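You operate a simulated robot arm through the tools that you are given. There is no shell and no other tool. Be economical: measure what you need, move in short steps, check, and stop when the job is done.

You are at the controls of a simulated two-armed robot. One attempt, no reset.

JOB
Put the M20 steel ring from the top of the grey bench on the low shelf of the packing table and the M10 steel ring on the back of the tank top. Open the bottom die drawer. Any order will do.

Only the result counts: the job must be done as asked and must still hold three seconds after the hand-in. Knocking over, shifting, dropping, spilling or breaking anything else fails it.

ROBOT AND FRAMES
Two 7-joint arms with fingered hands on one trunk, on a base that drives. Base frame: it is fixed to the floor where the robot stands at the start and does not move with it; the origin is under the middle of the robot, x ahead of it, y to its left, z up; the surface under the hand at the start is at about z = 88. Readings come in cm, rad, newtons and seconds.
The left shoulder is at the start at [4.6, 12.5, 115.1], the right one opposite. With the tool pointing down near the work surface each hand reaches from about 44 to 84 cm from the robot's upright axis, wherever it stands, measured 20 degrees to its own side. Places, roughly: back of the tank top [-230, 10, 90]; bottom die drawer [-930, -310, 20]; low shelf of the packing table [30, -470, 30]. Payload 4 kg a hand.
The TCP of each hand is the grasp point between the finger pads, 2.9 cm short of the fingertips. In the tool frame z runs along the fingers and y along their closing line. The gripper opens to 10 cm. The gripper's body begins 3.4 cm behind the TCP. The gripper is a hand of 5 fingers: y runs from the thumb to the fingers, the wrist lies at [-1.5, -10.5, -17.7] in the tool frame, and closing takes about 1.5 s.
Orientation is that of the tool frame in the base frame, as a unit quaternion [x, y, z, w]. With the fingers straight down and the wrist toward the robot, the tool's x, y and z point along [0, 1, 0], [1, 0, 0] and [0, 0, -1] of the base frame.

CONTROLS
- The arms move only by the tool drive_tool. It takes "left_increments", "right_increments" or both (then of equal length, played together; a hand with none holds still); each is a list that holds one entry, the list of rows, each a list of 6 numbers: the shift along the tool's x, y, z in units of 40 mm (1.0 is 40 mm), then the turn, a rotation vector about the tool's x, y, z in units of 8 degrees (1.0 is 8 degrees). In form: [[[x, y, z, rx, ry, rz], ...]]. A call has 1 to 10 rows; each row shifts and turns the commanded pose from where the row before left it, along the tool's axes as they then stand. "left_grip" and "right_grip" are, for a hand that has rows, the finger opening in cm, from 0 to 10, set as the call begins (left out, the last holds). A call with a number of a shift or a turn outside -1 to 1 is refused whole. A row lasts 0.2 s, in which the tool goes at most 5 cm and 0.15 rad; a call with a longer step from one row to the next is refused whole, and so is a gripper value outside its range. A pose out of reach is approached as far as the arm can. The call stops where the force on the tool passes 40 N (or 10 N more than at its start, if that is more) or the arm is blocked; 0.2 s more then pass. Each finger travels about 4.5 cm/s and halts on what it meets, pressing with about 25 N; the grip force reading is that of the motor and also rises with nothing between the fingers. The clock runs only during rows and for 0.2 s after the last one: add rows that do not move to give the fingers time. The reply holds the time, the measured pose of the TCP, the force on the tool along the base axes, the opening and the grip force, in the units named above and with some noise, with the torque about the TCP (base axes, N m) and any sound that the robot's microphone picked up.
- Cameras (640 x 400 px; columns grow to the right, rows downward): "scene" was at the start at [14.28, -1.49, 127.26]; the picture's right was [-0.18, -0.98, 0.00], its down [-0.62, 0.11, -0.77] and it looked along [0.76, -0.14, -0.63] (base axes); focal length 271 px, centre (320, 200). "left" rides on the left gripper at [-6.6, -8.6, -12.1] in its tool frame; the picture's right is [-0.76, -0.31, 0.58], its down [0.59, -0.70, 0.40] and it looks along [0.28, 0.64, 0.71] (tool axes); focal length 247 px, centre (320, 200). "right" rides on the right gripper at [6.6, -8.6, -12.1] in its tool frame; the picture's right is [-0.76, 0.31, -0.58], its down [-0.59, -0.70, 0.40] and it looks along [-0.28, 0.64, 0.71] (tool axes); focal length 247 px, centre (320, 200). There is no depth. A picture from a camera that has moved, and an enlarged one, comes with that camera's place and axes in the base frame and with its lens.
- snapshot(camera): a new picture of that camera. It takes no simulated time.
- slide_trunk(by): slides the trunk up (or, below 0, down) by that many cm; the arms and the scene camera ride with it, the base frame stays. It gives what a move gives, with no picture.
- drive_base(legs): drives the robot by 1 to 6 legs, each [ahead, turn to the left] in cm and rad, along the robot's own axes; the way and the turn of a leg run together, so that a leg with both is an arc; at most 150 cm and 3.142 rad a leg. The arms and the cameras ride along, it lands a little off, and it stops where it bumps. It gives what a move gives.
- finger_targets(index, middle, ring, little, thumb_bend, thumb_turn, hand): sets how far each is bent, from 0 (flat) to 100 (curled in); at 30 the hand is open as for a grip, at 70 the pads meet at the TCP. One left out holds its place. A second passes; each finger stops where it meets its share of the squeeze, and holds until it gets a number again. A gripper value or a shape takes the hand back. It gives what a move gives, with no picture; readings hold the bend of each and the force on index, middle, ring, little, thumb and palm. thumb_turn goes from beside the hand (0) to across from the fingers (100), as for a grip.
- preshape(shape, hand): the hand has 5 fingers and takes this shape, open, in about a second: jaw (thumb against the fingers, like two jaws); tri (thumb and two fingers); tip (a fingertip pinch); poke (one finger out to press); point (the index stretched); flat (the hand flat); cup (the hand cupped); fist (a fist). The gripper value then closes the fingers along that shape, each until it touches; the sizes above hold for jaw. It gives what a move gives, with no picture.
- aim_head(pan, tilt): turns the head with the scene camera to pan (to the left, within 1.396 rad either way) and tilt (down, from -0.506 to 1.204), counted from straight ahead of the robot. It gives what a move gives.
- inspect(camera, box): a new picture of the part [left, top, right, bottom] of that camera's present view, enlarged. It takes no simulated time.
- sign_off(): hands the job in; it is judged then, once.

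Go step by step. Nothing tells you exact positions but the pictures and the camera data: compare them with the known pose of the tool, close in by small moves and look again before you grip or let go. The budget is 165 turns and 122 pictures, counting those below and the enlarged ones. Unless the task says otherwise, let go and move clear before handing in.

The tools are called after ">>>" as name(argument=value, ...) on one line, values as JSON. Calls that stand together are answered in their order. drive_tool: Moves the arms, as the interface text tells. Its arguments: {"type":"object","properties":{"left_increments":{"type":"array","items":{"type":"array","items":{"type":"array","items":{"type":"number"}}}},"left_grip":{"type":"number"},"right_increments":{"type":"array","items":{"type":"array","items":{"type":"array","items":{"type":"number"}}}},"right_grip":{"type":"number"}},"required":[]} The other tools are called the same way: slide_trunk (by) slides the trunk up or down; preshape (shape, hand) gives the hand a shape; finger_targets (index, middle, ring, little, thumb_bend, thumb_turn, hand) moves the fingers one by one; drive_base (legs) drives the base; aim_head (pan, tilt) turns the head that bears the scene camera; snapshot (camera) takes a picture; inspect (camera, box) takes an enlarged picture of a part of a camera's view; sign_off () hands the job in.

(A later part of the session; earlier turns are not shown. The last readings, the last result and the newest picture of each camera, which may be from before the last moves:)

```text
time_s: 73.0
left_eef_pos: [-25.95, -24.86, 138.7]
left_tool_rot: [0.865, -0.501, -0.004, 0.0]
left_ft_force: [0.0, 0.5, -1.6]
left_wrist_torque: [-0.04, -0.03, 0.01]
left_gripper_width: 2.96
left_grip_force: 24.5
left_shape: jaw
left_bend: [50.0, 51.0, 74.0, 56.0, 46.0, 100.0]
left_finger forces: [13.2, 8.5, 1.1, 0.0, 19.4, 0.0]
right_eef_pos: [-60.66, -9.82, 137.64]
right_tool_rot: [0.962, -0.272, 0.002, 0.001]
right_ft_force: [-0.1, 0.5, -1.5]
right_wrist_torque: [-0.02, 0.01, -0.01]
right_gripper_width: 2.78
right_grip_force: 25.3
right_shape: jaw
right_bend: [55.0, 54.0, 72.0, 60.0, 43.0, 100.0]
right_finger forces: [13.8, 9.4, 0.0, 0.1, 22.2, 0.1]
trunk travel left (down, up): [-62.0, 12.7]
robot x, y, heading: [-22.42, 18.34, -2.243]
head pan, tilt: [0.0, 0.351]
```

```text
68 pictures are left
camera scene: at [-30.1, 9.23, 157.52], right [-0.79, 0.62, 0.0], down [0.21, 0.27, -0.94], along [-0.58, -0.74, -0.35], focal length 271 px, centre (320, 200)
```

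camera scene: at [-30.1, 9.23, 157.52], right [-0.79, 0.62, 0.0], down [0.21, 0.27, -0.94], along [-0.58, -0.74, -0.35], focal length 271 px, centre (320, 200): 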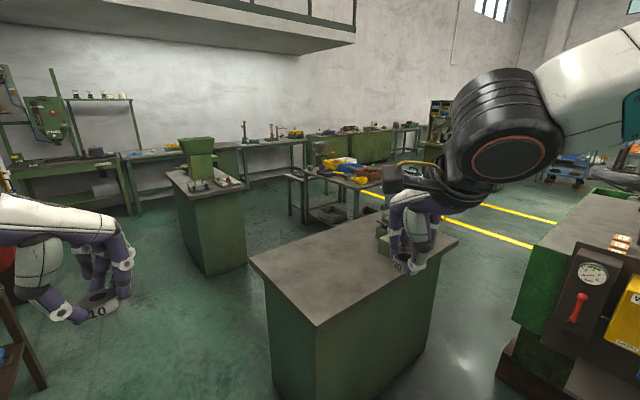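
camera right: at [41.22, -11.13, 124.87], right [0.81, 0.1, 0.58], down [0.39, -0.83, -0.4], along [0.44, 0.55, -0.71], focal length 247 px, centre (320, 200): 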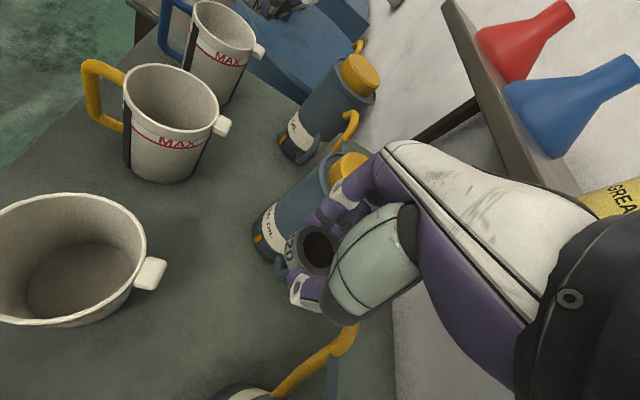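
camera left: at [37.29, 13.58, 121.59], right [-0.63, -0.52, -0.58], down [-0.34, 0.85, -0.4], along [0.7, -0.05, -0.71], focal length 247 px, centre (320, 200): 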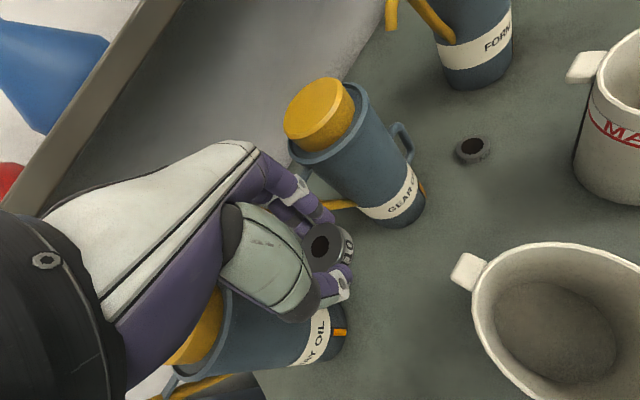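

The base was blocked mid-turn, most likely its rear-left corner touching the bench front; both rings are still held. I'll pull forward away from it, finish the turn and look.

>>> drive_base(legs=[[14, 0], [0, 0.65]])

>>> snapshot(camera="scene")

>>> aim_head(pan=1.3, tilt=0.6)

>>> snapshot(camera="scene")

```text
time_s: 76.1
left_eef_pos: [-7.48, -28.93, 138.72]
left_tool_rot: [0.98, -0.199, -0.006, 0.002]
left_ft_force: [0.2, 0.9, -0.6]
left_wrist_torque: [0.01, -0.01, -0.01]
left_gripper_width: 2.95
left_grip_force: 24.8
left_shape: jaw
left_bend: [50.0, 51.0, 74.0, 56.0, 46.0, 100.0]
left_finger forces: [13.0, 8.3, 1.1, 0.0, 19.1, 0.1]
right_eef_pos: [-44.33, -38.01, 137.72]
right_tool_rot: [0.999, 0.048, 0.001, 0.0]
right_ft_force: [-0.2, -0.3, -0.9]
right_wrist_torque: [0.01, -0.01, 0.02]
right_gripper_width: 2.77
right_grip_force: 24.7
right_shape: jaw
right_bend: [55.0, 54.0, 72.0, 60.0, 43.0, 100.0]
right_finger forces: [13.7, 9.4, 0.0, 0.1, 21.8, 0.0]
trunk travel left (down, up): [-62.0, 12.7]
robot x, y, heading: [-31.24, 7.63, -1.588]
head pan, tilt: [0.0, 0.351]
```

```text
67 pictures are left
camera scene: at [-31.32, -4.47, 157.54], right [-1.0, 0.02, 0.0], down [0.01, 0.34, -0.94], along [-0.01, -0.94, -0.34], focal length 271 px, centre (320, 200)
```

scene: 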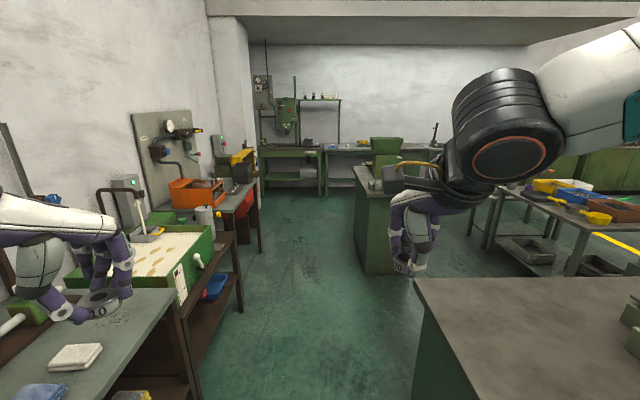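

```text
time_s: 77.6
left_eef_pos: [-7.59, -29.12, 138.66]
left_tool_rot: [0.98, -0.2, -0.005, 0.0]
left_ft_force: [1.2, -0.6, -0.5]
left_wrist_torque: [0.02, 0.0, 0.0]
left_gripper_width: 2.96
left_grip_force: 25.2
left_shape: jaw
left_bend: [50.0, 51.0, 74.0, 56.0, 46.0, 100.0]
left_finger forces: [13.0, 8.4, 1.1, 0.1, 19.2, 0.1]
right_eef_pos: [-44.33, -38.13, 137.75]
right_tool_rot: [0.999, 0.049, 0.001, 0.0]
right_ft_force: [0.4, 0.5, -1.6]
right_wrist_torque: [-0.01, 0.0, 0.01]
right_gripper_width: 2.78
right_grip_force: 25.1
right_shape: jaw
right_bend: [55.0, 54.0, 72.0, 60.0, 43.0, 100.0]
right_finger forces: [13.6, 9.5, 0.0, 0.0, 21.8, 0.0]
trunk travel left (down, up): [-62.0, 12.7]
robot x, y, heading: [-31.11, 7.45, -1.585]
head pan, tilt: [1.3, 0.6]
```

```text
66 pictures are left
camera scene: at [-22.72, 2.33, 155.26], right [-0.28, -0.96, 0.0], down [-0.54, 0.16, -0.83], along [0.79, -0.23, -0.56], focal length 271 px, centre (320, 200)
```

scene: 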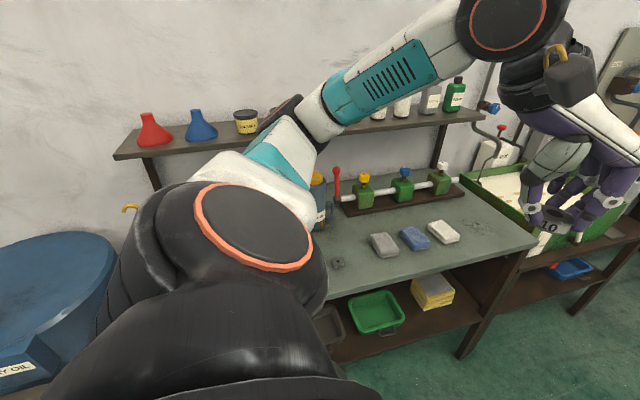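

The bench with the low shelf at the far end, under the drill press, fits [30,-470,30] closely. I'll check it enlarged, then drive down the aisle.

>>> drive_base(legs=[[0, 0.09], [150, 0], [60, -0.07]])

>>> aim_head(pan=0.15, tilt=0.45)

>>> snapshot(camera="scene")

```text
time_s: 88.3
left_eef_pos: [5.41, -233.19, 138.67]
left_tool_rot: [0.982, -0.191, -0.006, 0.0]
left_ft_force: [-0.5, -0.1, -1.4]
left_wrist_torque: [0.03, 0.01, 0.01]
left_gripper_width: 2.93
left_grip_force: 25.1
left_shape: jaw
left_bend: [50.0, 51.0, 74.0, 56.0, 46.0, 100.0]
left_finger forces: [13.0, 8.4, 1.1, 0.0, 19.0, 0.1]
right_eef_pos: [-31.14, -242.85, 137.79]
right_tool_rot: [0.998, 0.057, 0.0, 0.0]
right_ft_force: [-0.5, -0.5, -1.5]
right_wrist_torque: [0.0, 0.0, 0.03]
right_gripper_width: 2.76
right_grip_force: 25.0
right_shape: jaw
right_bend: [55.0, 54.0, 72.0, 60.0, 43.0, 100.0]
right_finger forces: [13.8, 9.4, 0.0, 0.1, 21.8, 0.1]
trunk travel left (down, up): [-62.0, 12.7]
robot x, y, heading: [-19.34, -197.22, -1.567]
head pan, tilt: [1.3, 0.6]
```

```text
time_s: 89.7
left_eef_pos: [5.4, -233.2, 138.64]
left_tool_rot: [0.982, -0.191, -0.006, 0.0]
left_ft_force: [-0.3, -0.5, -1.1]
left_wrist_torque: [-0.02, 0.01, 0.03]
left_gripper_width: 2.96
left_grip_force: 25.3
left_shape: jaw
left_bend: [50.0, 51.0, 74.0, 56.0, 46.0, 100.0]
left_finger forces: [13.0, 8.4, 1.1, 0.0, 19.0, 0.0]
right_eef_pos: [-31.31, -242.84, 137.84]
right_tool_rot: [0.998, 0.058, 0.0, 0.0]
right_ft_force: [0.1, -0.2, -1.1]
right_wrist_torque: [0.01, -0.03, 0.04]
right_gripper_width: 2.81
right_grip_force: 25.0
right_shape: jaw
right_bend: [55.0, 54.0, 72.0, 60.0, 43.0, 100.0]
right_finger forces: [13.7, 9.5, 0.0, 0.0, 21.6, 0.0]
trunk travel left (down, up): [-62.0, 12.7]
robot x, y, heading: [-19.1, -196.82, -1.571]
head pan, tilt: [0.15, 0.45]
```

```text
65 pictures are left
camera scene: at [-17.45, -208.83, 156.61], right [-0.99, -0.15, 0.0], down [-0.07, 0.43, -0.9], along [0.14, -0.89, -0.44], focal length 271 px, centre (320, 200)
```

scene: 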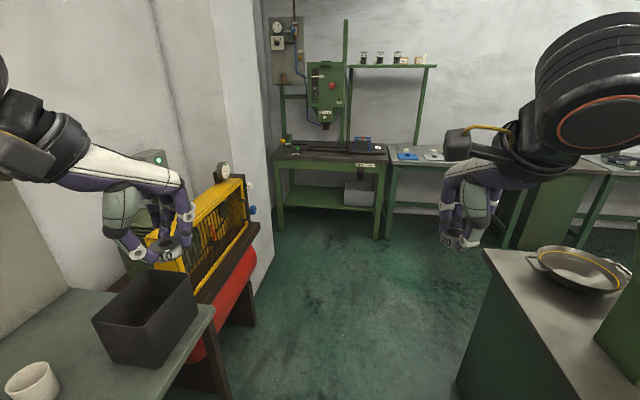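

The packing table with its low shelf is ahead; it spans about x -47…58 with its front edge near y -445, and a bin stands on the right part of the shelf. I'll drive ahead 130 cm and look again.

>>> drive_base(legs=[[130, 0]])

>>> aim_head(pan=0.15, tilt=0.7)

>>> snapshot(camera="scene")

>>> aim_head(pan=1.1, tilt=0.6)

>>> snapshot(camera="scene")

```text
time_s: 96.1
left_eef_pos: [4.29, -361.27, 138.72]
left_tool_rot: [0.98, -0.197, -0.006, 0.001]
left_ft_force: [-0.2, 0.0, -0.6]
left_wrist_torque: [0.01, -0.01, 0.02]
left_gripper_width: 2.93
left_grip_force: 24.9
left_shape: jaw
left_bend: [50.0, 51.0, 74.0, 56.0, 46.0, 100.0]
left_finger forces: [13.0, 8.4, 1.1, 0.0, 19.0, 0.1]
right_eef_pos: [-32.24, -370.56, 137.78]
right_tool_rot: [0.999, 0.05, 0.001, 0.0]
right_ft_force: [-0.5, -0.2, -1.5]
right_wrist_torque: [0.03, -0.01, -0.01]
right_gripper_width: 2.77
right_grip_force: 25.3
right_shape: jaw
right_bend: [55.0, 54.0, 72.0, 60.0, 43.0, 100.0]
right_finger forces: [13.7, 9.4, 0.0, 0.1, 21.7, 0.0]
trunk travel left (down, up): [-62.0, 12.7]
robot x, y, heading: [-19.5, -325.08, -1.582]
head pan, tilt: [0.15, 0.45]
```

```text
time_s: 96.8
left_eef_pos: [4.36, -361.34, 138.6]
left_tool_rot: [0.98, -0.197, -0.006, 0.0]
left_ft_force: [0.0, -0.4, -1.8]
left_wrist_torque: [0.0, -0.03, 0.01]
left_gripper_width: 2.95
left_grip_force: 25.2
left_shape: jaw
left_bend: [50.0, 51.0, 74.0, 56.0, 46.0, 100.0]
left_finger forces: [12.9, 8.4, 1.2, 0.0, 19.0, 0.0]
right_eef_pos: [-32.25, -370.41, 137.81]
right_tool_rot: [0.999, 0.051, 0.0, 0.0]
right_ft_force: [-0.1, -0.7, -0.8]
right_wrist_torque: [-0.01, -0.04, 0.0]
right_gripper_width: 2.8
right_grip_force: 25.0
right_shape: jaw
right_bend: [55.0, 54.0, 72.0, 60.0, 43.0, 100.0]
right_finger forces: [13.7, 9.4, 0.1, 0.1, 21.6, 0.1]
trunk travel left (down, up): [-62.0, 12.7]
robot x, y, heading: [-19.15, -324.85, -1.579]
head pan, tilt: [0.15, 0.7]
```

```text
64 pictures are left
camera scene: at [-18.25, -335.94, 154.4], right [-0.99, -0.14, 0.0], down [-0.09, 0.64, -0.77], along [0.11, -0.76, -0.64], focal length 271 px, centre (320, 200)
```

scene: 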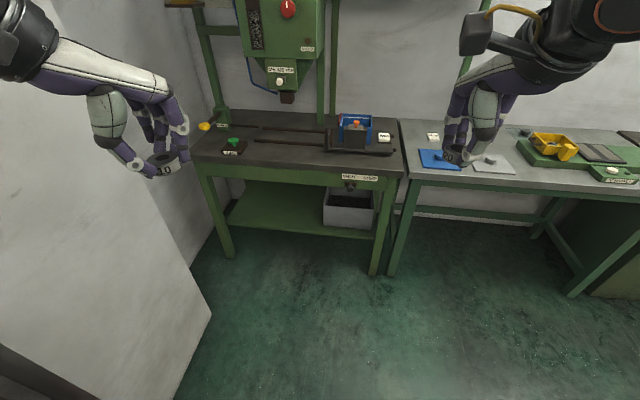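

```text
time_s: 98.1
left_eef_pos: [4.21, -361.41, 138.67]
left_tool_rot: [0.98, -0.197, -0.006, 0.001]
left_ft_force: [0.1, 0.1, -0.8]
left_wrist_torque: [0.01, 0.02, 0.02]
left_gripper_width: 2.95
left_grip_force: 25.2
left_shape: jaw
left_bend: [50.0, 51.0, 74.0, 56.0, 46.0, 100.0]
left_finger forces: [12.9, 8.4, 1.1, 0.0, 19.1, 0.0]
right_eef_pos: [-32.45, -370.35, 137.78]
right_tool_rot: [0.999, 0.051, 0.001, 0.0]
right_ft_force: [0.2, -0.9, -1.0]
right_wrist_torque: [0.02, -0.03, 0.03]
right_gripper_width: 2.81
right_grip_force: 25.1
right_shape: jaw
right_bend: [55.0, 54.0, 72.0, 60.0, 43.0, 100.0]
right_finger forces: [13.6, 9.3, 0.0, 0.1, 21.8, 0.0]
trunk travel left (down, up): [-62.0, 12.7]
robot x, y, heading: [-19.45, -325.08, -1.584]
head pan, tilt: [1.1, 0.6]
```

```text
63 pictures are left
camera scene: at [-11.6, -331.65, 155.26], right [-0.46, -0.89, 0.0], down [-0.5, 0.26, -0.82], along [0.73, -0.38, -0.57], focal length 271 px, centre (320, 200)
```

scene: 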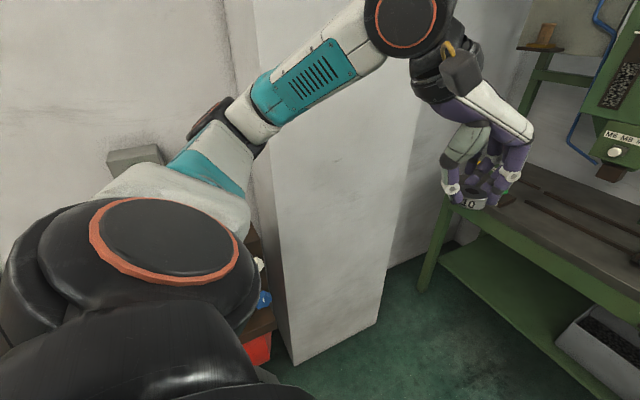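

The left table has the low shelf with a bin on it. I'll zoom in on its labels to confirm that it is the packing table, and look at the shelf.

>>> aim_head(pan=0.15, tilt=0.6)

>>> inspect(camera="scene", box=[180, 60, 420, 320])

>>> inspect(camera="scene", box=[400, 60, 640, 320])

```text
time_s: 99.3
left_eef_pos: [4.34, -361.34, 138.72]
left_tool_rot: [0.98, -0.197, -0.006, 0.0]
left_ft_force: [-0.1, -0.3, -1.5]
left_wrist_torque: [0.03, 0.0, 0.01]
left_gripper_width: 2.95
left_grip_force: 25.4
left_shape: jaw
left_bend: [50.0, 51.0, 74.0, 56.0, 46.0, 100.0]
left_finger forces: [12.8, 8.5, 1.1, 0.0, 18.9, 0.0]
right_eef_pos: [-32.32, -370.43, 137.64]
right_tool_rot: [0.999, 0.05, 0.001, 0.0]
right_ft_force: [0.5, -0.5, -1.1]
right_wrist_torque: [-0.02, 0.03, 0.01]
right_gripper_width: 2.79
right_grip_force: 25.0
right_shape: jaw
right_bend: [55.0, 54.0, 72.0, 60.0, 43.0, 100.0]
right_finger forces: [13.7, 9.3, 0.0, 0.0, 21.7, 0.0]
trunk travel left (down, up): [-62.0, 12.7]
robot x, y, heading: [-19.49, -324.98, -1.583]
head pan, tilt: [0.15, 0.6]
```

```text
1.54 times, centred on (300, 190) of scene
camera zoom: at [-18.19, -336.29, 155.26], right [-0.99, -0.14, 0.0], down [-0.08, 0.56, -0.82], along [0.12, -0.82, -0.57], focal length 417 px, centre (351, 215)
```

zoom: 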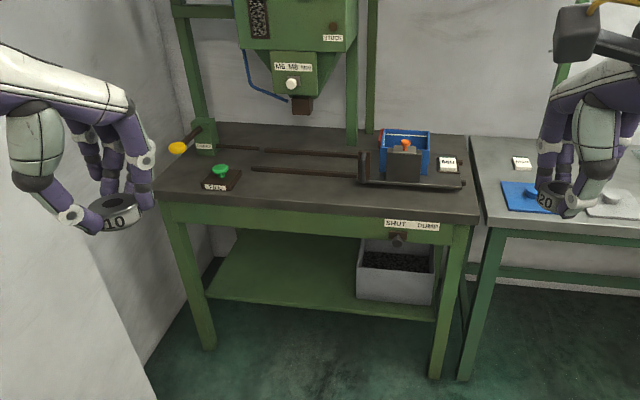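

```text
1.54 times, centred on (520, 190) of scene
camera zoom: at [-18.19, -336.29, 155.26], right [-0.99, -0.14, 0.0], down [-0.08, 0.56, -0.82], along [0.12, -0.82, -0.57], focal length 417 px, centre (12, 215)
```

zoom: 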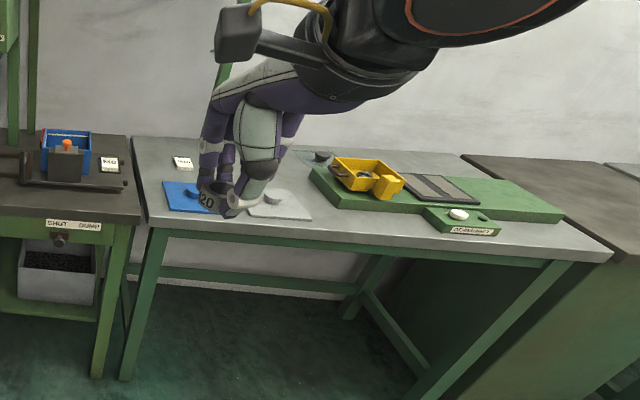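

This is the packing station, and the low shelf (z ≈ 32) is free left of the bin. I'll raise the left hand, drive to about [-8,-389], turn slightly left and look again.

>>> drive_tool(left_increments=[[[0, 0, -0.8, 0, 0, 0], [0, 0, -0.8, 0, 0, 0], [0, 0, -0.8, 0, 0, 0], [0, 0, -0.8, 0, 0, 0], [0, 0, -0.8, 0, 0, 0], [0, 0, -0.8, 0, 0, 0], [0, 0, 0, 0, 0, 0]]])

>>> drive_base(legs=[[0, 0.18], [60, 0], [0, 0.14]])

>>> aim_head(pan=0.0, tilt=0.9)

>>> snapshot(camera="scene")

```text
time_s: 100.9
left_eef_pos: [4.71, -361.29, 157.69]
left_tool_rot: [0.98, -0.197, -0.005, 0.0]
left_ft_force: [-0.3, 0.1, -0.9]
left_wrist_torque: [0.0, -0.01, -0.01]
left_gripper_width: 2.94
left_grip_force: 25.2
left_shape: jaw
left_bend: [50.0, 51.0, 74.0, 56.0, 46.0, 100.0]
left_finger forces: [12.8, 8.4, 1.1, 0.0, 18.8, 0.0]
right_eef_pos: [-32.37, -370.51, 137.6]
right_tool_rot: [0.999, 0.051, 0.001, 0.001]
right_ft_force: [-0.4, -0.2, -0.7]
right_wrist_torque: [-0.01, 0.0, 0.01]
right_gripper_width: 2.8
right_grip_force: 25.3
right_shape: jaw
right_bend: [55.0, 54.0, 72.0, 60.0, 43.0, 100.0]
right_finger forces: [13.7, 9.4, 0.1, 0.1, 21.6, 0.0]
trunk travel left (down, up): [-62.0, 12.7]
robot x, y, heading: [-19.1, -324.97, -1.585]
head pan, tilt: [0.15, 0.6]
```

```text
time_s: 105.6
left_eef_pos: [24.64, -410.64, 157.73]
left_tool_rot: [0.999, -0.042, -0.006, 0.002]
left_ft_force: [-0.2, -0.1, -0.1]
left_wrist_torque: [0.01, 0.01, 0.0]
left_gripper_width: 2.94
left_grip_force: 24.7
left_shape: jaw
left_bend: [50.0, 51.0, 74.0, 56.0, 46.0, 100.0]
left_finger forces: [12.8, 8.4, 1.1, 0.0, 18.9, 0.0]
right_eef_pos: [-7.9, -430.89, 137.78]
right_tool_rot: [0.979, 0.206, 0.001, 0.0]
right_ft_force: [0.6, -0.3, -2.5]
right_wrist_torque: [-0.01, 0.0, -0.03]
right_gripper_width: 2.77
right_grip_force: 25.1
right_shape: jaw
right_bend: [55.0, 54.0, 72.0, 60.0, 43.0, 100.0]
right_finger forces: [13.7, 9.3, 0.0, 0.0, 21.5, 0.0]
trunk travel left (down, up): [-62.0, 12.7]
robot x, y, heading: [-10.07, -383.06, -1.265]
head pan, tilt: [0.15, 0.6]
```

```text
time_s: 106.4
left_eef_pos: [24.4, -410.74, 157.72]
left_tool_rot: [0.999, -0.042, -0.005, 0.002]
left_ft_force: [-0.9, 0.3, -1.4]
left_wrist_torque: [0.02, 0.0, 0.0]
left_gripper_width: 2.96
left_grip_force: 24.8
left_shape: jaw
left_bend: [50.0, 51.0, 74.0, 56.0, 46.0, 100.0]
left_finger forces: [12.8, 8.4, 1.1, 0.0, 18.8, 0.1]
right_eef_pos: [-8.01, -430.72, 137.78]
right_tool_rot: [0.979, 0.206, 0.001, -0.001]
right_ft_force: [0.4, -0.2, -2.1]
right_wrist_torque: [-0.01, 0.0, 0.0]
right_gripper_width: 2.78
right_grip_force: 24.8
right_shape: jaw
right_bend: [55.0, 54.0, 72.0, 60.0, 43.0, 100.0]
right_finger forces: [13.7, 9.4, 0.1, 0.0, 21.4, 0.0]
trunk travel left (down, up): [-62.0, 12.7]
robot x, y, heading: [-9.54, -383.5, -1.268]
head pan, tilt: [0.0, 0.901]
```

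```text
60 pictures are left
camera scene: at [-6.58, -393.35, 152.79], right [-0.95, -0.3, 0.0], down [-0.23, 0.75, -0.62], along [0.19, -0.59, -0.78], focal length 271 px, centre (320, 200)
```

scene: 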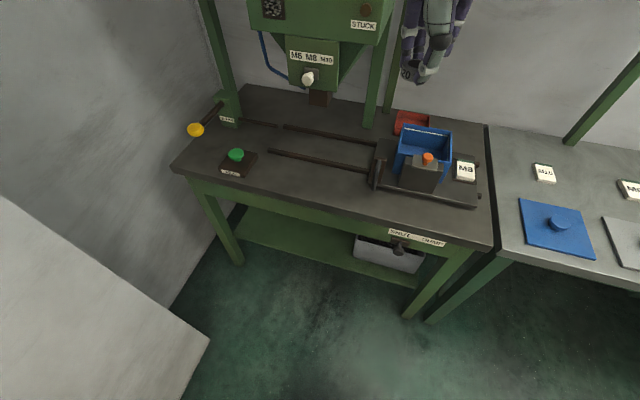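

The table edge is close under the right hand, so I'll back off 15 cm before lowering the trunk.

>>> drive_base(legs=[[-16, 0]])

>>> slide_trunk(by=-58)

>>> aim_head(pan=0.0, tilt=0.6)

>>> snapshot(camera="scene")

```text
time_s: 107.8
left_eef_pos: [20.03, -395.99, 157.54]
left_tool_rot: [0.999, -0.041, -0.005, 0.0]
left_ft_force: [0.0, -0.5, -0.3]
left_wrist_torque: [0.03, 0.06, -0.02]
left_gripper_width: 2.95
left_grip_force: 24.9
left_shape: jaw
left_bend: [50.0, 51.0, 74.0, 56.0, 46.0, 100.0]
left_finger forces: [12.7, 8.5, 1.2, 0.1, 18.8, 0.0]
right_eef_pos: [-12.3, -416.24, 137.68]
right_tool_rot: [0.978, 0.209, 0.0, -0.001]
right_ft_force: [-0.5, -0.5, -1.7]
right_wrist_torque: [0.04, 0.02, 0.01]
right_gripper_width: 2.8
right_grip_force: 24.8
right_shape: jaw
right_bend: [55.0, 54.0, 72.0, 60.0, 43.0, 100.0]
right_finger forces: [13.7, 9.5, 0.0, 0.0, 21.5, 0.0]
trunk travel left (down, up): [-62.0, 12.7]
robot x, y, heading: [-14.33, -368.99, -1.267]
head pan, tilt: [0.0, 0.901]
```

```text
refused: -58 is not a number from -40 to 40
```

```text
time_s: 108.6
left_eef_pos: [19.9, -395.72, 157.74]
left_tool_rot: [0.999, -0.04, -0.006, 0.001]
left_ft_force: [-0.7, -0.5, -1.4]
left_wrist_torque: [-0.04, 0.0, -0.02]
left_gripper_width: 2.92
left_grip_force: 24.9
left_shape: jaw
left_bend: [50.0, 51.0, 74.0, 56.0, 46.0, 100.0]
left_finger forces: [12.8, 8.5, 1.1, 0.0, 18.9, 0.0]
right_eef_pos: [-12.56, -415.99, 137.78]
right_tool_rot: [0.978, 0.207, 0.001, -0.001]
right_ft_force: [0.1, 0.8, -1.4]
right_wrist_torque: [-0.01, -0.02, 0.02]
right_gripper_width: 2.78
right_grip_force: 24.9
right_shape: jaw
right_bend: [55.0, 54.0, 72.0, 60.0, 43.0, 100.0]
right_finger forces: [13.7, 9.4, 0.0, 0.0, 21.6, 0.1]
trunk travel left (down, up): [-62.0, 12.7]
robot x, y, heading: [-14.68, -368.92, -1.27]
head pan, tilt: [0.0, 0.6]
```

```text
59 pictures are left
camera scene: at [-10.91, -379.69, 155.26], right [-0.95, -0.3, 0.0], down [-0.17, 0.54, -0.82], along [0.25, -0.79, -0.57], focal length 271 px, centre (320, 200)
```

scene: 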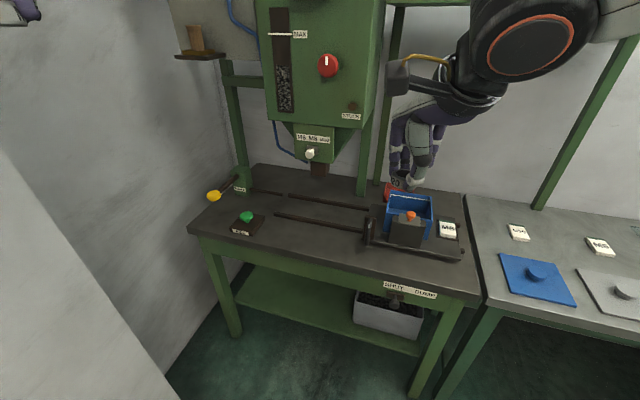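

>>> slide_trunk(by=-30)

>>> slide_trunk(by=-28)

>>> drive_tool(right_increments=[[[0, 0, 0.7, -0.5, 0, 0], [0, 0, 0.7, -0.5, 0, 0], [0, 0, 0.7, -0.5, 0, 0], [0, -0.1, 0.7, -0.5, 0, 0], [0, -0.2, 0.7, -0.5, 0, 0], [0, -0.2, 0.7, -0.6, 0, 0], [0, -0.3, 0.7, 0, 0, 0], [0, -0.3, 0.7, 0, 0, 0], [0, 0, 0, 0, 0, 0]]])

>>> snapshot(camera="scene")

>>> snapshot(camera="right")

```text
time_s: 111.6
left_eef_pos: [19.92, -395.77, 127.86]
left_tool_rot: [0.999, -0.041, -0.005, 0.003]
left_ft_force: [-0.5, -1.4, -0.8]
left_wrist_torque: [0.02, 0.01, -0.03]
left_gripper_width: 2.91
left_grip_force: 25.1
left_shape: jaw
left_bend: [50.0, 51.0, 74.0, 56.0, 46.0, 100.0]
left_finger forces: [12.6, 8.4, 1.2, 0.1, 18.8, 0.0]
right_eef_pos: [-12.34, -415.91, 107.82]
right_tool_rot: [0.978, 0.208, 0.001, -0.001]
right_ft_force: [-0.1, -0.3, -1.4]
right_wrist_torque: [0.04, 0.0, 0.02]
right_gripper_width: 2.75
right_grip_force: 24.9
right_shape: jaw
right_bend: [55.0, 54.0, 72.0, 60.0, 43.0, 100.0]
right_finger forces: [13.6, 9.5, 0.1, 0.0, 21.5, 0.0]
trunk travel left (down, up): [-32.0, 42.7]
robot x, y, heading: [-14.49, -368.77, -1.27]
head pan, tilt: [0.0, 0.6]
```

```text
time_s: 114.5
left_eef_pos: [19.76, -395.86, 99.79]
left_tool_rot: [0.999, -0.039, -0.006, 0.002]
left_ft_force: [0.1, 0.6, -1.9]
left_wrist_torque: [0.03, 0.02, -0.01]
left_gripper_width: 2.93
left_grip_force: 24.8
left_shape: jaw
left_bend: [50.0, 51.0, 74.0, 56.0, 46.0, 100.0]
left_finger forces: [12.5, 8.5, 1.3, 0.0, 18.7, 0.0]
right_eef_pos: [-12.23, -416.64, 78.96]
right_tool_rot: [0.978, 0.208, -0.001, -0.013]
right_ft_force: [0.5, -0.6, -1.1]
right_wrist_torque: [-0.02, 0.04, 0.0]
right_gripper_width: 2.8
right_grip_force: 25.0
right_shape: jaw
right_bend: [55.0, 54.0, 72.0, 60.0, 43.0, 100.0]
right_finger forces: [13.7, 9.4, 0.0, 0.0, 21.6, 0.0]
trunk travel left (down, up): [-4.0, 70.7]
robot x, y, heading: [-14.24, -368.6, -1.27]
head pan, tilt: [0.0, 0.6]
```

```text
time_s: 116.5
left_eef_pos: [19.87, -395.83, 99.84]
left_tool_rot: [0.999, -0.04, -0.005, 0.002]
left_ft_force: [0.5, 0.8, -1.1]
left_wrist_torque: [0.03, -0.02, -0.01]
left_gripper_width: 2.93
left_grip_force: 25.1
left_shape: jaw
left_bend: [50.0, 51.0, 74.0, 56.0, 46.0, 100.0]
left_finger forces: [12.5, 8.6, 1.3, 0.1, 18.8, 0.1]
right_eef_pos: [-7.57, -424.43, 58.01]
right_tool_rot: [0.958, 0.202, 0.043, 0.198]
right_ft_force: [0.2, 0.0, -0.6]
right_wrist_torque: [0.02, -0.03, 0.01]
right_gripper_width: 2.8
right_grip_force: 24.8
right_shape: jaw
right_bend: [55.0, 54.0, 72.0, 60.0, 43.0, 100.0]
right_finger forces: [13.6, 9.1, 0.1, 0.0, 21.3, 0.1]
right hand out of reach, approached as far as the arm can: row 1, 2, 3, 4, 5
trunk travel left (down, up): [-4.0, 70.7]
robot x, y, heading: [-14.39, -368.65, -1.266]
head pan, tilt: [0.0, 0.6]
```

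```text
58 pictures are left
camera scene: at [-6.54, -393.72, 95.62], right [-0.95, -0.3, 0.0], down [-0.17, 0.54, -0.82], along [0.25, -0.79, -0.57], focal length 271 px, centre (320, 200)
```

scene: 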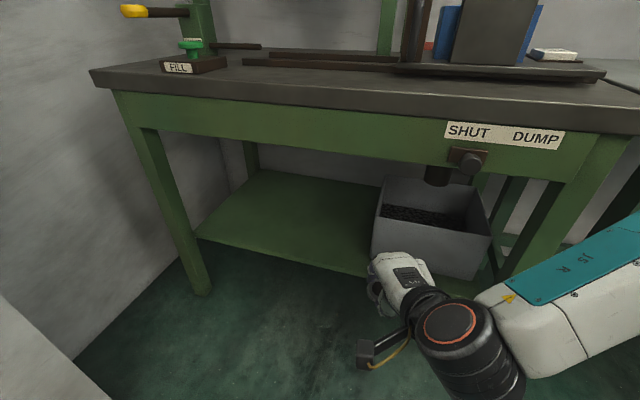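

```text
57 pictures are left
camera right: at [-6.93, -410.15, 65.69], right [-0.67, -0.36, 0.65], down [-0.73, 0.21, -0.65], along [0.1, -0.91, -0.4], focal length 247 px, centre (320, 200)
```

right: 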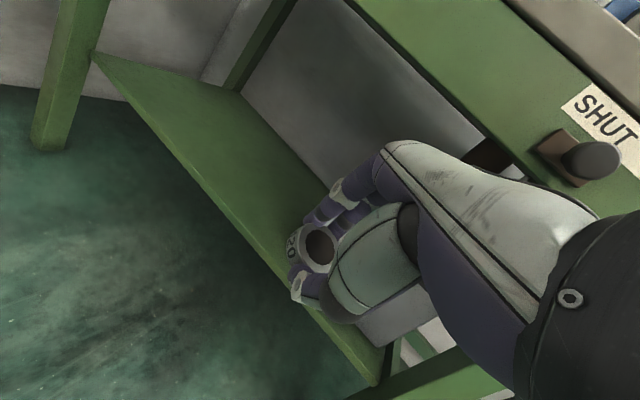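

I'm under table height with a good view: the shelf is at z ≈ 31, its front edge near y -449, and the bin starts at x < -3. I'll lower the hand and shift it left before driving in.

>>> drive_tool(right_increments=[[[0.7, -0.25, 0.58, 0, 0, 0], [0.7, -0.25, 0.58, 0, 0, 0], [0.7, -0.25, 0.58, 0, 0, 0], [0.7, -0.25, 0.58, 0, 0, 0], [0.7, -0.22, 0.48, 0, 0, 0], [0, 0, 0, 0, 0, 0]]])

>>> snapshot(camera="scene")

```text
time_s: 117.8
left_eef_pos: [19.91, -395.72, 99.72]
left_tool_rot: [0.999, -0.04, -0.005, 0.002]
left_ft_force: [-0.4, -0.1, -0.8]
left_wrist_torque: [-0.01, -0.03, -0.03]
left_gripper_width: 2.92
left_grip_force: 25.3
left_shape: jaw
left_bend: [50.0, 51.0, 74.0, 56.0, 46.0, 100.0]
left_finger forces: [12.4, 8.6, 1.3, 0.1, 18.9, 0.0]
right_eef_pos: [-4.0, -423.2, 52.6]
right_tool_rot: [0.958, 0.203, 0.044, 0.197]
right_ft_force: [-0.5, 0.3, -0.6]
right_wrist_torque: [0.02, 0.02, 0.0]
right_gripper_width: 2.8
right_grip_force: 25.1
right_shape: jaw
right_bend: [55.0, 54.0, 72.0, 60.0, 43.0, 100.0]
right_finger forces: [13.6, 9.0, 0.0, 0.0, 21.2, 0.0]
right hand out of reach, approached as far as the arm can: row 2, 3, 4, 5
trunk travel left (down, up): [-4.0, 70.7]
robot x, y, heading: [-14.46, -368.59, -1.272]
head pan, tilt: [0.0, 0.6]
```

```text
56 pictures are left
camera scene: at [-6.54, -393.72, 95.62], right [-0.95, -0.3, 0.0], down [-0.17, 0.54, -0.82], along [0.25, -0.79, -0.57], focal length 271 px, centre (320, 200)
```

scene: 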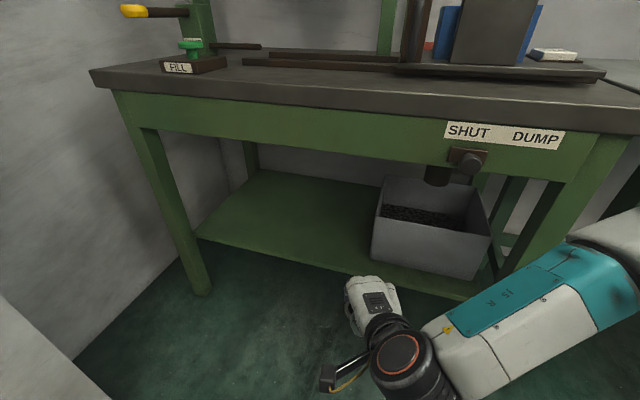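

The arm is too folded this close in, so I'll push the hand forward as well as down and left.

>>> drive_tool(right_increments=[[[0, 0.5, 0.2, 0, 0, 0], [0.4, 0.4, 0.3, 0, 0, 0], [0.5, 0.16, 0.6, 0, 0, 0], [0.5, 0.0, 0.6, 0, 0, 0], [0.5, -0.1, 0.6, 0, 0, 0], [0.5, -0.1, 0.6, 0, 0, 0], [0, 0, 0, 0, 0, 0]]])

>>> snapshot(camera="scene")

```text
time_s: 119.5
left_eef_pos: [19.85, -395.82, 99.8]
left_tool_rot: [0.999, -0.04, -0.005, 0.002]
left_ft_force: [1.5, -0.2, -0.7]
left_wrist_torque: [0.0, 0.02, 0.01]
left_gripper_width: 2.96
left_grip_force: 24.9
left_shape: jaw
left_bend: [50.0, 51.0, 74.0, 56.0, 46.0, 100.0]
left_finger forces: [12.5, 8.6, 1.3, 0.0, 18.8, 0.0]
right_eef_pos: [-2.83, -429.03, 50.84]
right_tool_rot: [0.958, 0.204, 0.044, 0.197]
right_ft_force: [0.0, -0.2, -1.2]
right_wrist_torque: [0.01, 0.01, -0.02]
right_gripper_width: 2.79
right_grip_force: 25.2
right_shape: jaw
right_bend: [55.0, 54.0, 72.0, 60.0, 43.0, 100.0]
right_finger forces: [13.6, 9.1, 0.1, 0.0, 21.3, 0.1]
right hand out of reach, approached as far as the arm can: row 2, 3, 4, 5, 6
trunk travel left (down, up): [-4.0, 70.7]
robot x, y, heading: [-14.69, -369.12, -1.266]
head pan, tilt: [0.0, 0.6]
```

```text
55 pictures are left
camera scene: at [-6.54, -393.72, 95.62], right [-0.95, -0.3, 0.0], down [-0.17, 0.54, -0.82], along [0.25, -0.79, -0.57], focal length 271 px, centre (320, 200)
```

scene: 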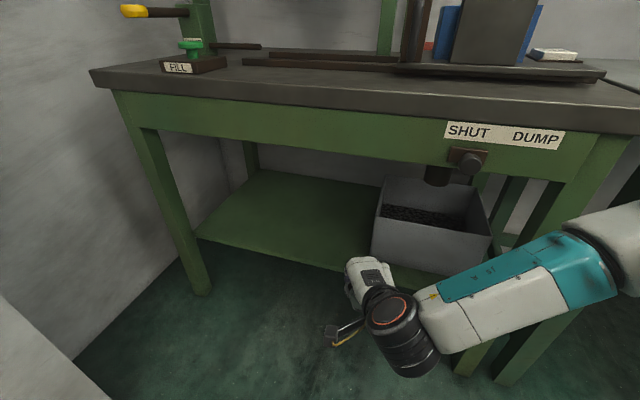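

The arm binds with the hand straight ahead at the midline. I'll yaw the hand about 30° to the left so the wrist sits further to the right, then try moving down.

>>> drive_tool(right_increments=[[[0, 0, 0, 0, 0.38, -0.86], [0, 0, 0, 0, 0.38, -0.86], [0, 0, 0, 0, 0.38, -0.86], [0, 0, 0, 0, 0.38, -0.86], [0, -0.25, 0.55, 0, 0, 0], [0, -0.25, 0.55, 0, 0, 0], [0, 0, 0, 0, 0, 0]]])

>>> snapshot(camera="scene")

```text
time_s: 121.0
left_eef_pos: [19.84, -395.84, 99.68]
left_tool_rot: [0.999, -0.041, -0.005, 0.001]
left_ft_force: [-0.1, 0.0, -1.9]
left_wrist_torque: [0.0, 0.02, -0.02]
left_gripper_width: 2.97
left_grip_force: 24.8
left_shape: jaw
left_bend: [50.0, 51.0, 74.0, 56.0, 46.0, 100.0]
left_finger forces: [12.4, 8.6, 1.3, 0.0, 18.9, 0.1]
right_eef_pos: [-2.82, -429.03, 45.93]
right_tool_rot: [0.873, 0.444, 0.096, 0.18]
right_ft_force: [-0.2, 0.9, -0.6]
right_wrist_torque: [0.04, -0.01, 0.03]
right_gripper_width: 2.77
right_grip_force: 25.3
right_shape: jaw
right_bend: [55.0, 54.0, 72.0, 60.0, 43.0, 100.0]
right_finger forces: [13.6, 9.0, 0.0, 0.0, 20.9, 0.1]
trunk travel left (down, up): [-4.0, 70.7]
robot x, y, heading: [-14.38, -368.76, -1.272]
head pan, tilt: [0.0, 0.6]
```

```text
54 pictures are left
camera scene: at [-6.54, -393.72, 95.62], right [-0.95, -0.3, 0.0], down [-0.17, 0.54, -0.82], along [0.25, -0.79, -0.57], focal length 271 px, centre (320, 200)
```

scene: 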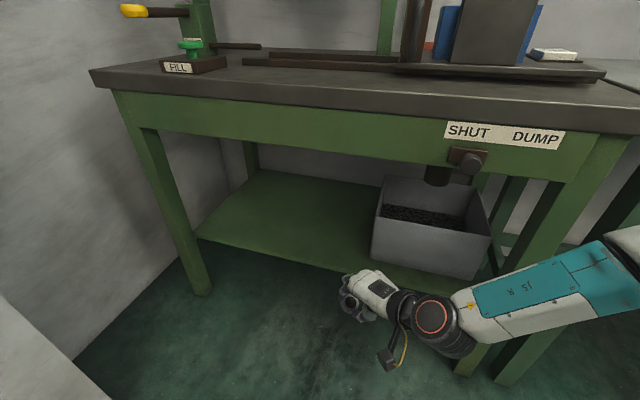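

Moving down works now. The elbow is folded out near the table edge, so I'll extend the arm forward to unfold it before turning and driving closer.

>>> drive_tool(right_increments=[[[-0.3, 0.71, 0.32, 0, 0, 0], [-0.3, 0.71, 0.32, 0, 0, 0], [-0.3, 0.71, 0.32, 0, 0, 0], [-0.3, 0.71, 0.32, 0, 0, 0], [0, 0, 0, 0, 0, 0]]])

>>> aim_head(pan=-0.4, tilt=0.75)

>>> snapshot(camera="scene")

```text
time_s: 122.2
left_eef_pos: [19.96, -395.76, 99.76]
left_tool_rot: [0.999, -0.041, -0.005, 0.001]
left_ft_force: [-0.4, 0.4, -1.0]
left_wrist_torque: [-0.01, 0.03, 0.0]
left_gripper_width: 2.95
left_grip_force: 25.0
left_shape: jaw
left_bend: [50.0, 51.0, 74.0, 56.0, 46.0, 100.0]
left_finger forces: [12.3, 8.6, 1.3, 0.0, 18.9, 0.0]
right_eef_pos: [1.09, -439.28, 48.63]
right_tool_rot: [0.872, 0.444, 0.097, 0.18]
right_ft_force: [-0.5, 0.1, -1.2]
right_wrist_torque: [0.03, 0.02, -0.04]
right_gripper_width: 2.79
right_grip_force: 25.7
right_shape: jaw
right_bend: [55.0, 54.0, 72.0, 60.0, 43.0, 100.0]
right_finger forces: [13.5, 8.8, 0.0, 0.0, 20.9, 0.0]
right hand out of reach, approached as far as the arm can: row 2, 3, 4
trunk travel left (down, up): [-4.0, 70.7]
robot x, y, heading: [-14.27, -368.69, -1.268]
head pan, tilt: [0.0, 0.6]
```

```text
time_s: 123.1
left_eef_pos: [19.95, -395.83, 99.8]
left_tool_rot: [0.999, -0.04, -0.006, 0.001]
left_ft_force: [0.2, -0.5, -0.8]
left_wrist_torque: [0.01, 0.0, 0.0]
left_gripper_width: 2.95
left_grip_force: 24.8
left_shape: jaw
left_bend: [50.0, 51.0, 74.0, 56.0, 46.0, 100.0]
left_finger forces: [12.4, 8.6, 1.2, 0.0, 18.9, 0.1]
right_eef_pos: [1.2, -439.29, 48.5]
right_tool_rot: [0.872, 0.444, 0.096, 0.18]
right_ft_force: [0.4, -0.5, -0.8]
right_wrist_torque: [0.0, -0.02, -0.02]
right_gripper_width: 2.76
right_grip_force: 24.8
right_shape: jaw
right_bend: [55.0, 54.0, 72.0, 60.0, 43.0, 100.0]
right_finger forces: [13.5, 8.9, 0.1, 0.0, 21.0, 0.1]
trunk travel left (down, up): [-4.0, 70.7]
robot x, y, heading: [-14.52, -368.58, -1.269]
head pan, tilt: [-0.4, 0.75]
```

```text
53 pictures are left
camera scene: at [-9.97, -393.54, 94.33], right [-1.0, 0.1, 0.0], down [0.07, 0.68, -0.73], along [-0.07, -0.73, -0.68], focal length 271 px, centre (320, 200)
```

scene: 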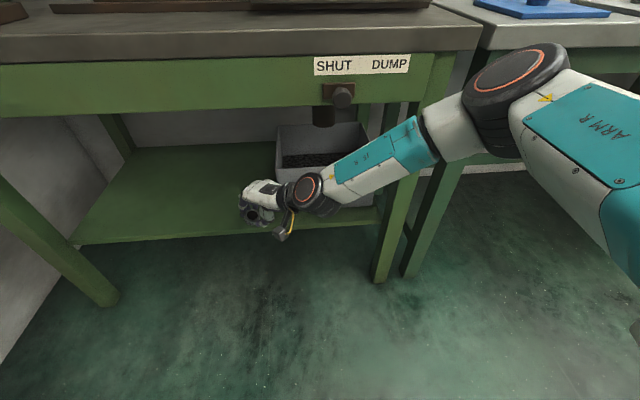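

The arm keeps binding in this folded posture. I'll back away 35 cm, stretch the arm out low in free space and then drive it in rigidly.

>>> drive_base(legs=[[-35, 0]])

>>> drive_tool(right_increments=[[[0, 0, 0, 0, -0.38, 0.86], [0, 0, 0, 0, -0.38, 0.86], [0, 0, 0, 0, -0.38, 0.86], [0, 0.8, 0.35, 0, 0, 0], [0, 0.8, 0.35, 0, 0, 0], [0, 0.8, 0.35, 0, 0, 0], [0, 0.8, 0.35, 0, 0, 0], [0, 0.8, 0.35, 0, 0, 0], [0, 0, 0, 0, 0, 0]]])

>>> snapshot(camera="scene")

```text
time_s: 125.4
left_eef_pos: [9.42, -362.2, 99.72]
left_tool_rot: [0.999, -0.039, -0.005, 0.001]
left_ft_force: [1.2, 0.7, -1.1]
left_wrist_torque: [0.02, 0.0, 0.0]
left_gripper_width: 2.94
left_grip_force: 25.5
left_shape: jaw
left_bend: [50.0, 51.0, 74.0, 56.0, 46.0, 100.0]
left_finger forces: [12.4, 8.7, 1.4, 0.0, 19.0, 0.0]
right_eef_pos: [-9.32, -405.74, 48.65]
right_tool_rot: [0.872, 0.445, 0.096, 0.179]
right_ft_force: [0.4, 0.5, -0.9]
right_wrist_torque: [0.03, 0.03, 0.0]
right_gripper_width: 2.78
right_grip_force: 24.5
right_shape: jaw
right_bend: [55.0, 54.0, 72.0, 60.0, 43.0, 100.0]
right_finger forces: [13.6, 9.0, 0.1, 0.1, 20.9, 0.0]
trunk travel left (down, up): [-4.0, 70.7]
robot x, y, heading: [-24.91, -335.44, -1.268]
head pan, tilt: [-0.4, 0.75]
```

```text
time_s: 127.4
left_eef_pos: [9.42, -362.27, 99.75]
left_tool_rot: [0.999, -0.04, -0.005, 0.002]
left_ft_force: [0.2, -0.9, -0.3]
left_wrist_torque: [0.01, 0.0, 0.03]
left_gripper_width: 2.96
left_grip_force: 24.9
left_shape: jaw
left_bend: [50.0, 51.0, 74.0, 56.0, 46.0, 100.0]
left_finger forces: [12.4, 8.5, 1.5, 0.0, 18.9, 0.0]
right_eef_pos: [-11.16, -415.94, 55.74]
right_tool_rot: [0.942, 0.266, 0.058, 0.194]
right_ft_force: [-0.1, 0.9, -1.1]
right_wrist_torque: [0.03, -0.02, 0.01]
right_gripper_width: 2.76
right_grip_force: 24.8
right_shape: jaw
right_bend: [55.0, 54.0, 72.0, 60.0, 43.0, 100.0]
right_finger forces: [13.7, 8.8, 0.0, 0.0, 20.6, 0.1]
right hand out of reach, approached as far as the arm can: row 1, 2, 3, 4, 5, 6, 7, 8
trunk travel left (down, up): [-4.0, 70.7]
robot x, y, heading: [-25.15, -335.26, -1.264]
head pan, tilt: [-0.4, 0.75]
```

```text
52 pictures are left
camera scene: at [-20.43, -360.0, 94.33], right [-1.0, 0.1, 0.0], down [0.07, 0.68, -0.73], along [-0.07, -0.73, -0.68], focal length 271 px, centre (320, 200)
```

scene: 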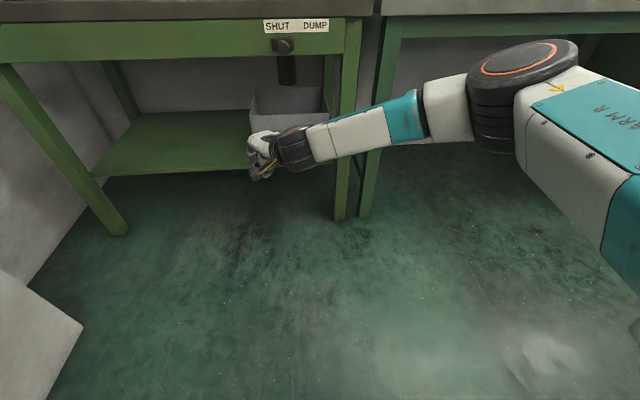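

Reach fails because the fingers point forward while the forearm comes in from the side. I'll test in free space whether yawing the fingers in line with the forearm lets the hand get down to shelf height.

>>> drive_tool(right_increments=[[[0, -0.4, -0.2, 0, 0.378, -0.849], [0, -0.4, -0.2, 0, 0.378, -0.849], [0, -0.3, -0.1, 0, 0.378, -0.849], [0, 0, 0, 0, 0.378, -0.849], [0, 0, 0, 0, 0.378, -0.849], [0, 0, 0, 0, 0.378, -0.849], [0, 0, 0, 0, 0.378, -0.849], [0, 0, 0, 0, 0, 0]]])

>>> drive_tool(right_increments=[[[0, -0.33, 0.73, 0, 0, 0], [0, -0.33, 0.73, 0, 0, 0], [0, -0.33, 0.73, 0, 0, 0], [0, -0.33, 0.73, 0, 0, 0], [0, -0.33, 0.73, 0, 0, 0], [0, -0.33, 0.73, 0, 0, 0], [0, 0, 0, 0, 0, 0]]])

>>> snapshot(camera="scene")

```text
time_s: 129.2
left_eef_pos: [9.52, -362.22, 99.79]
left_tool_rot: [0.999, -0.04, -0.006, 0.002]
left_ft_force: [-0.3, -0.4, -1.3]
left_wrist_torque: [0.0, -0.01, 0.03]
left_gripper_width: 2.93
left_grip_force: 24.9
left_shape: jaw
left_bend: [50.0, 51.0, 74.0, 56.0, 46.0, 100.0]
left_finger forces: [12.4, 8.7, 1.4, 0.0, 18.8, 0.0]
right_eef_pos: [-14.21, -412.31, 55.88]
right_tool_rot: [0.729, 0.652, 0.142, 0.15]
right_ft_force: [0.6, -0.9, -0.3]
right_wrist_torque: [-0.05, -0.01, 0.01]
right_gripper_width: 2.78
right_grip_force: 25.1
right_shape: jaw
right_bend: [55.0, 54.0, 72.0, 60.0, 43.0, 100.0]
right_finger forces: [13.6, 8.7, 0.0, 0.0, 20.4, 0.0]
trunk travel left (down, up): [-4.0, 70.7]
robot x, y, heading: [-24.8, -335.23, -1.274]
head pan, tilt: [-0.4, 0.75]
```

```text
time_s: 130.8
left_eef_pos: [9.54, -362.34, 99.78]
left_tool_rot: [0.999, -0.039, -0.005, 0.001]
left_ft_force: [-0.4, -0.3, -1.9]
left_wrist_torque: [0.04, 0.01, -0.01]
left_gripper_width: 2.92
left_grip_force: 24.8
left_shape: jaw
left_bend: [50.0, 51.0, 74.0, 56.0, 46.0, 100.0]
left_finger forces: [12.4, 8.8, 1.4, 0.0, 18.9, 0.0]
right_eef_pos: [-18.88, -405.33, 44.26]
right_tool_rot: [0.73, 0.651, 0.141, 0.15]
right_ft_force: [0.0, 0.4, -1.6]
right_wrist_torque: [0.01, 0.03, -0.04]
right_gripper_width: 2.8
right_grip_force: 25.1
right_shape: jaw
right_bend: [55.0, 54.0, 72.0, 60.0, 43.0, 100.0]
right_finger forces: [13.5, 8.6, 0.0, 0.0, 20.4, 0.0]
right hand out of reach, approached as far as the arm can: row 1, 2, 3, 4, 5, 6
trunk travel left (down, up): [-4.0, 70.7]
robot x, y, heading: [-25.05, -334.94, -1.269]
head pan, tilt: [-0.4, 0.75]
```

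```text
51 pictures are left
camera scene: at [-20.43, -360.0, 94.33], right [-1.0, 0.1, 0.0], down [0.07, 0.68, -0.73], along [-0.07, -0.73, -0.68], focal length 271 px, centre (320, 200)
```

scene: 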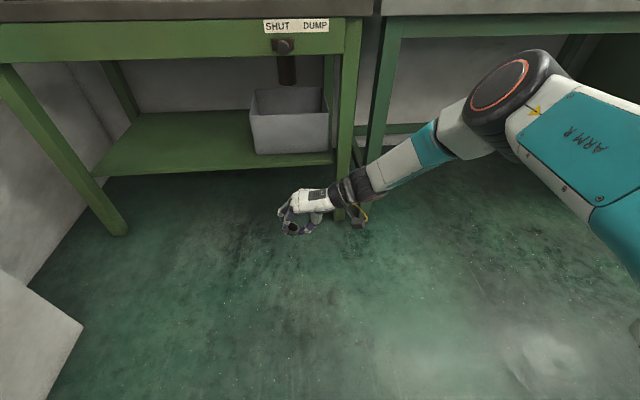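

The elbow always stays at shoulder height, so a nearly vertical hand gets lowest. I'll un-pitch the hand, reduce the yaw and test how low it can go here in free space.

>>> drive_tool(right_increments=[[[0, 0, -0.3, 0.77, 0, 0], [0, 0, -0.3, 0.77, 0, 0], [0, 0, -0.2, 0.77, 0, 0], [0, 0, 0, 0.77, 0, 0], [0, 0, 0, 0, 0, 0.8], [0, 0, 0, 0, 0, 0.8], [0, 0, 0, 0, 0, 0.8], [0, 0, 0, 0, 0, 0.7], [0, 0, 0, 0, 0, 0]]])

>>> drive_tool(right_increments=[[[0, 0, 0.6, 0, 0, 0], [0, 0, 0.6, 0, 0, 0], [0, 0, 0.6, 0, 0, 0], [0, 0, 0.6, 0, 0, 0], [0, 0, 0.6, 0, 0, 0], [0, 0, 0, 0, 0, 0]]])

```text
time_s: 132.8
left_eef_pos: [9.43, -362.24, 99.79]
left_tool_rot: [0.999, -0.039, -0.006, 0.002]
left_ft_force: [0.2, 0.9, -0.9]
left_wrist_torque: [0.0, 0.0, -0.02]
left_gripper_width: 2.94
left_grip_force: 24.9
left_shape: jaw
left_bend: [50.0, 51.0, 74.0, 56.0, 46.0, 100.0]
left_finger forces: [12.3, 8.7, 1.4, 0.1, 18.9, 0.0]
right_eef_pos: [-20.41, -405.89, 47.12]
right_tool_rot: [0.87, 0.493, -0.001, -0.01]
right_ft_force: [0.8, -0.1, -1.0]
right_wrist_torque: [0.01, 0.02, 0.0]
right_gripper_width: 2.78
right_grip_force: 25.1
right_shape: jaw
right_bend: [55.0, 54.0, 72.0, 60.0, 43.0, 100.0]
right_finger forces: [13.5, 9.0, 0.0, 0.1, 20.3, 0.0]
right hand out of reach, approached as far as the arm can: row 8
trunk travel left (down, up): [-4.0, 70.7]
robot x, y, heading: [-24.85, -335.23, -1.267]
head pan, tilt: [-0.4, 0.75]
```

```text
time_s: 134.2
left_eef_pos: [9.49, -362.11, 99.67]
left_tool_rot: [0.999, -0.039, -0.005, 0.001]
left_ft_force: [-0.2, -0.1, -1.7]
left_wrist_torque: [0.03, 0.04, 0.02]
left_gripper_width: 2.95
left_grip_force: 25.2
left_shape: jaw
left_bend: [50.0, 51.0, 74.0, 56.0, 46.0, 100.0]
left_finger forces: [12.3, 8.6, 1.4, 0.1, 18.9, 0.0]
right_eef_pos: [-22.76, -404.79, 37.53]
right_tool_rot: [0.871, 0.491, -0.003, -0.01]
right_ft_force: [-0.9, -0.5, -1.3]
right_wrist_torque: [-0.02, 0.01, 0.01]
right_gripper_width: 2.81
right_grip_force: 25.8
right_shape: jaw
right_bend: [55.0, 54.0, 72.0, 60.0, 43.0, 100.0]
right_finger forces: [13.7, 9.0, 0.1, 0.1, 20.2, 0.1]
right hand out of reach, approached as far as the arm can: row 4, 5
trunk travel left (down, up): [-4.0, 70.7]
robot x, y, heading: [-24.85, -335.27, -1.262]
head pan, tilt: [-0.4, 0.75]
```

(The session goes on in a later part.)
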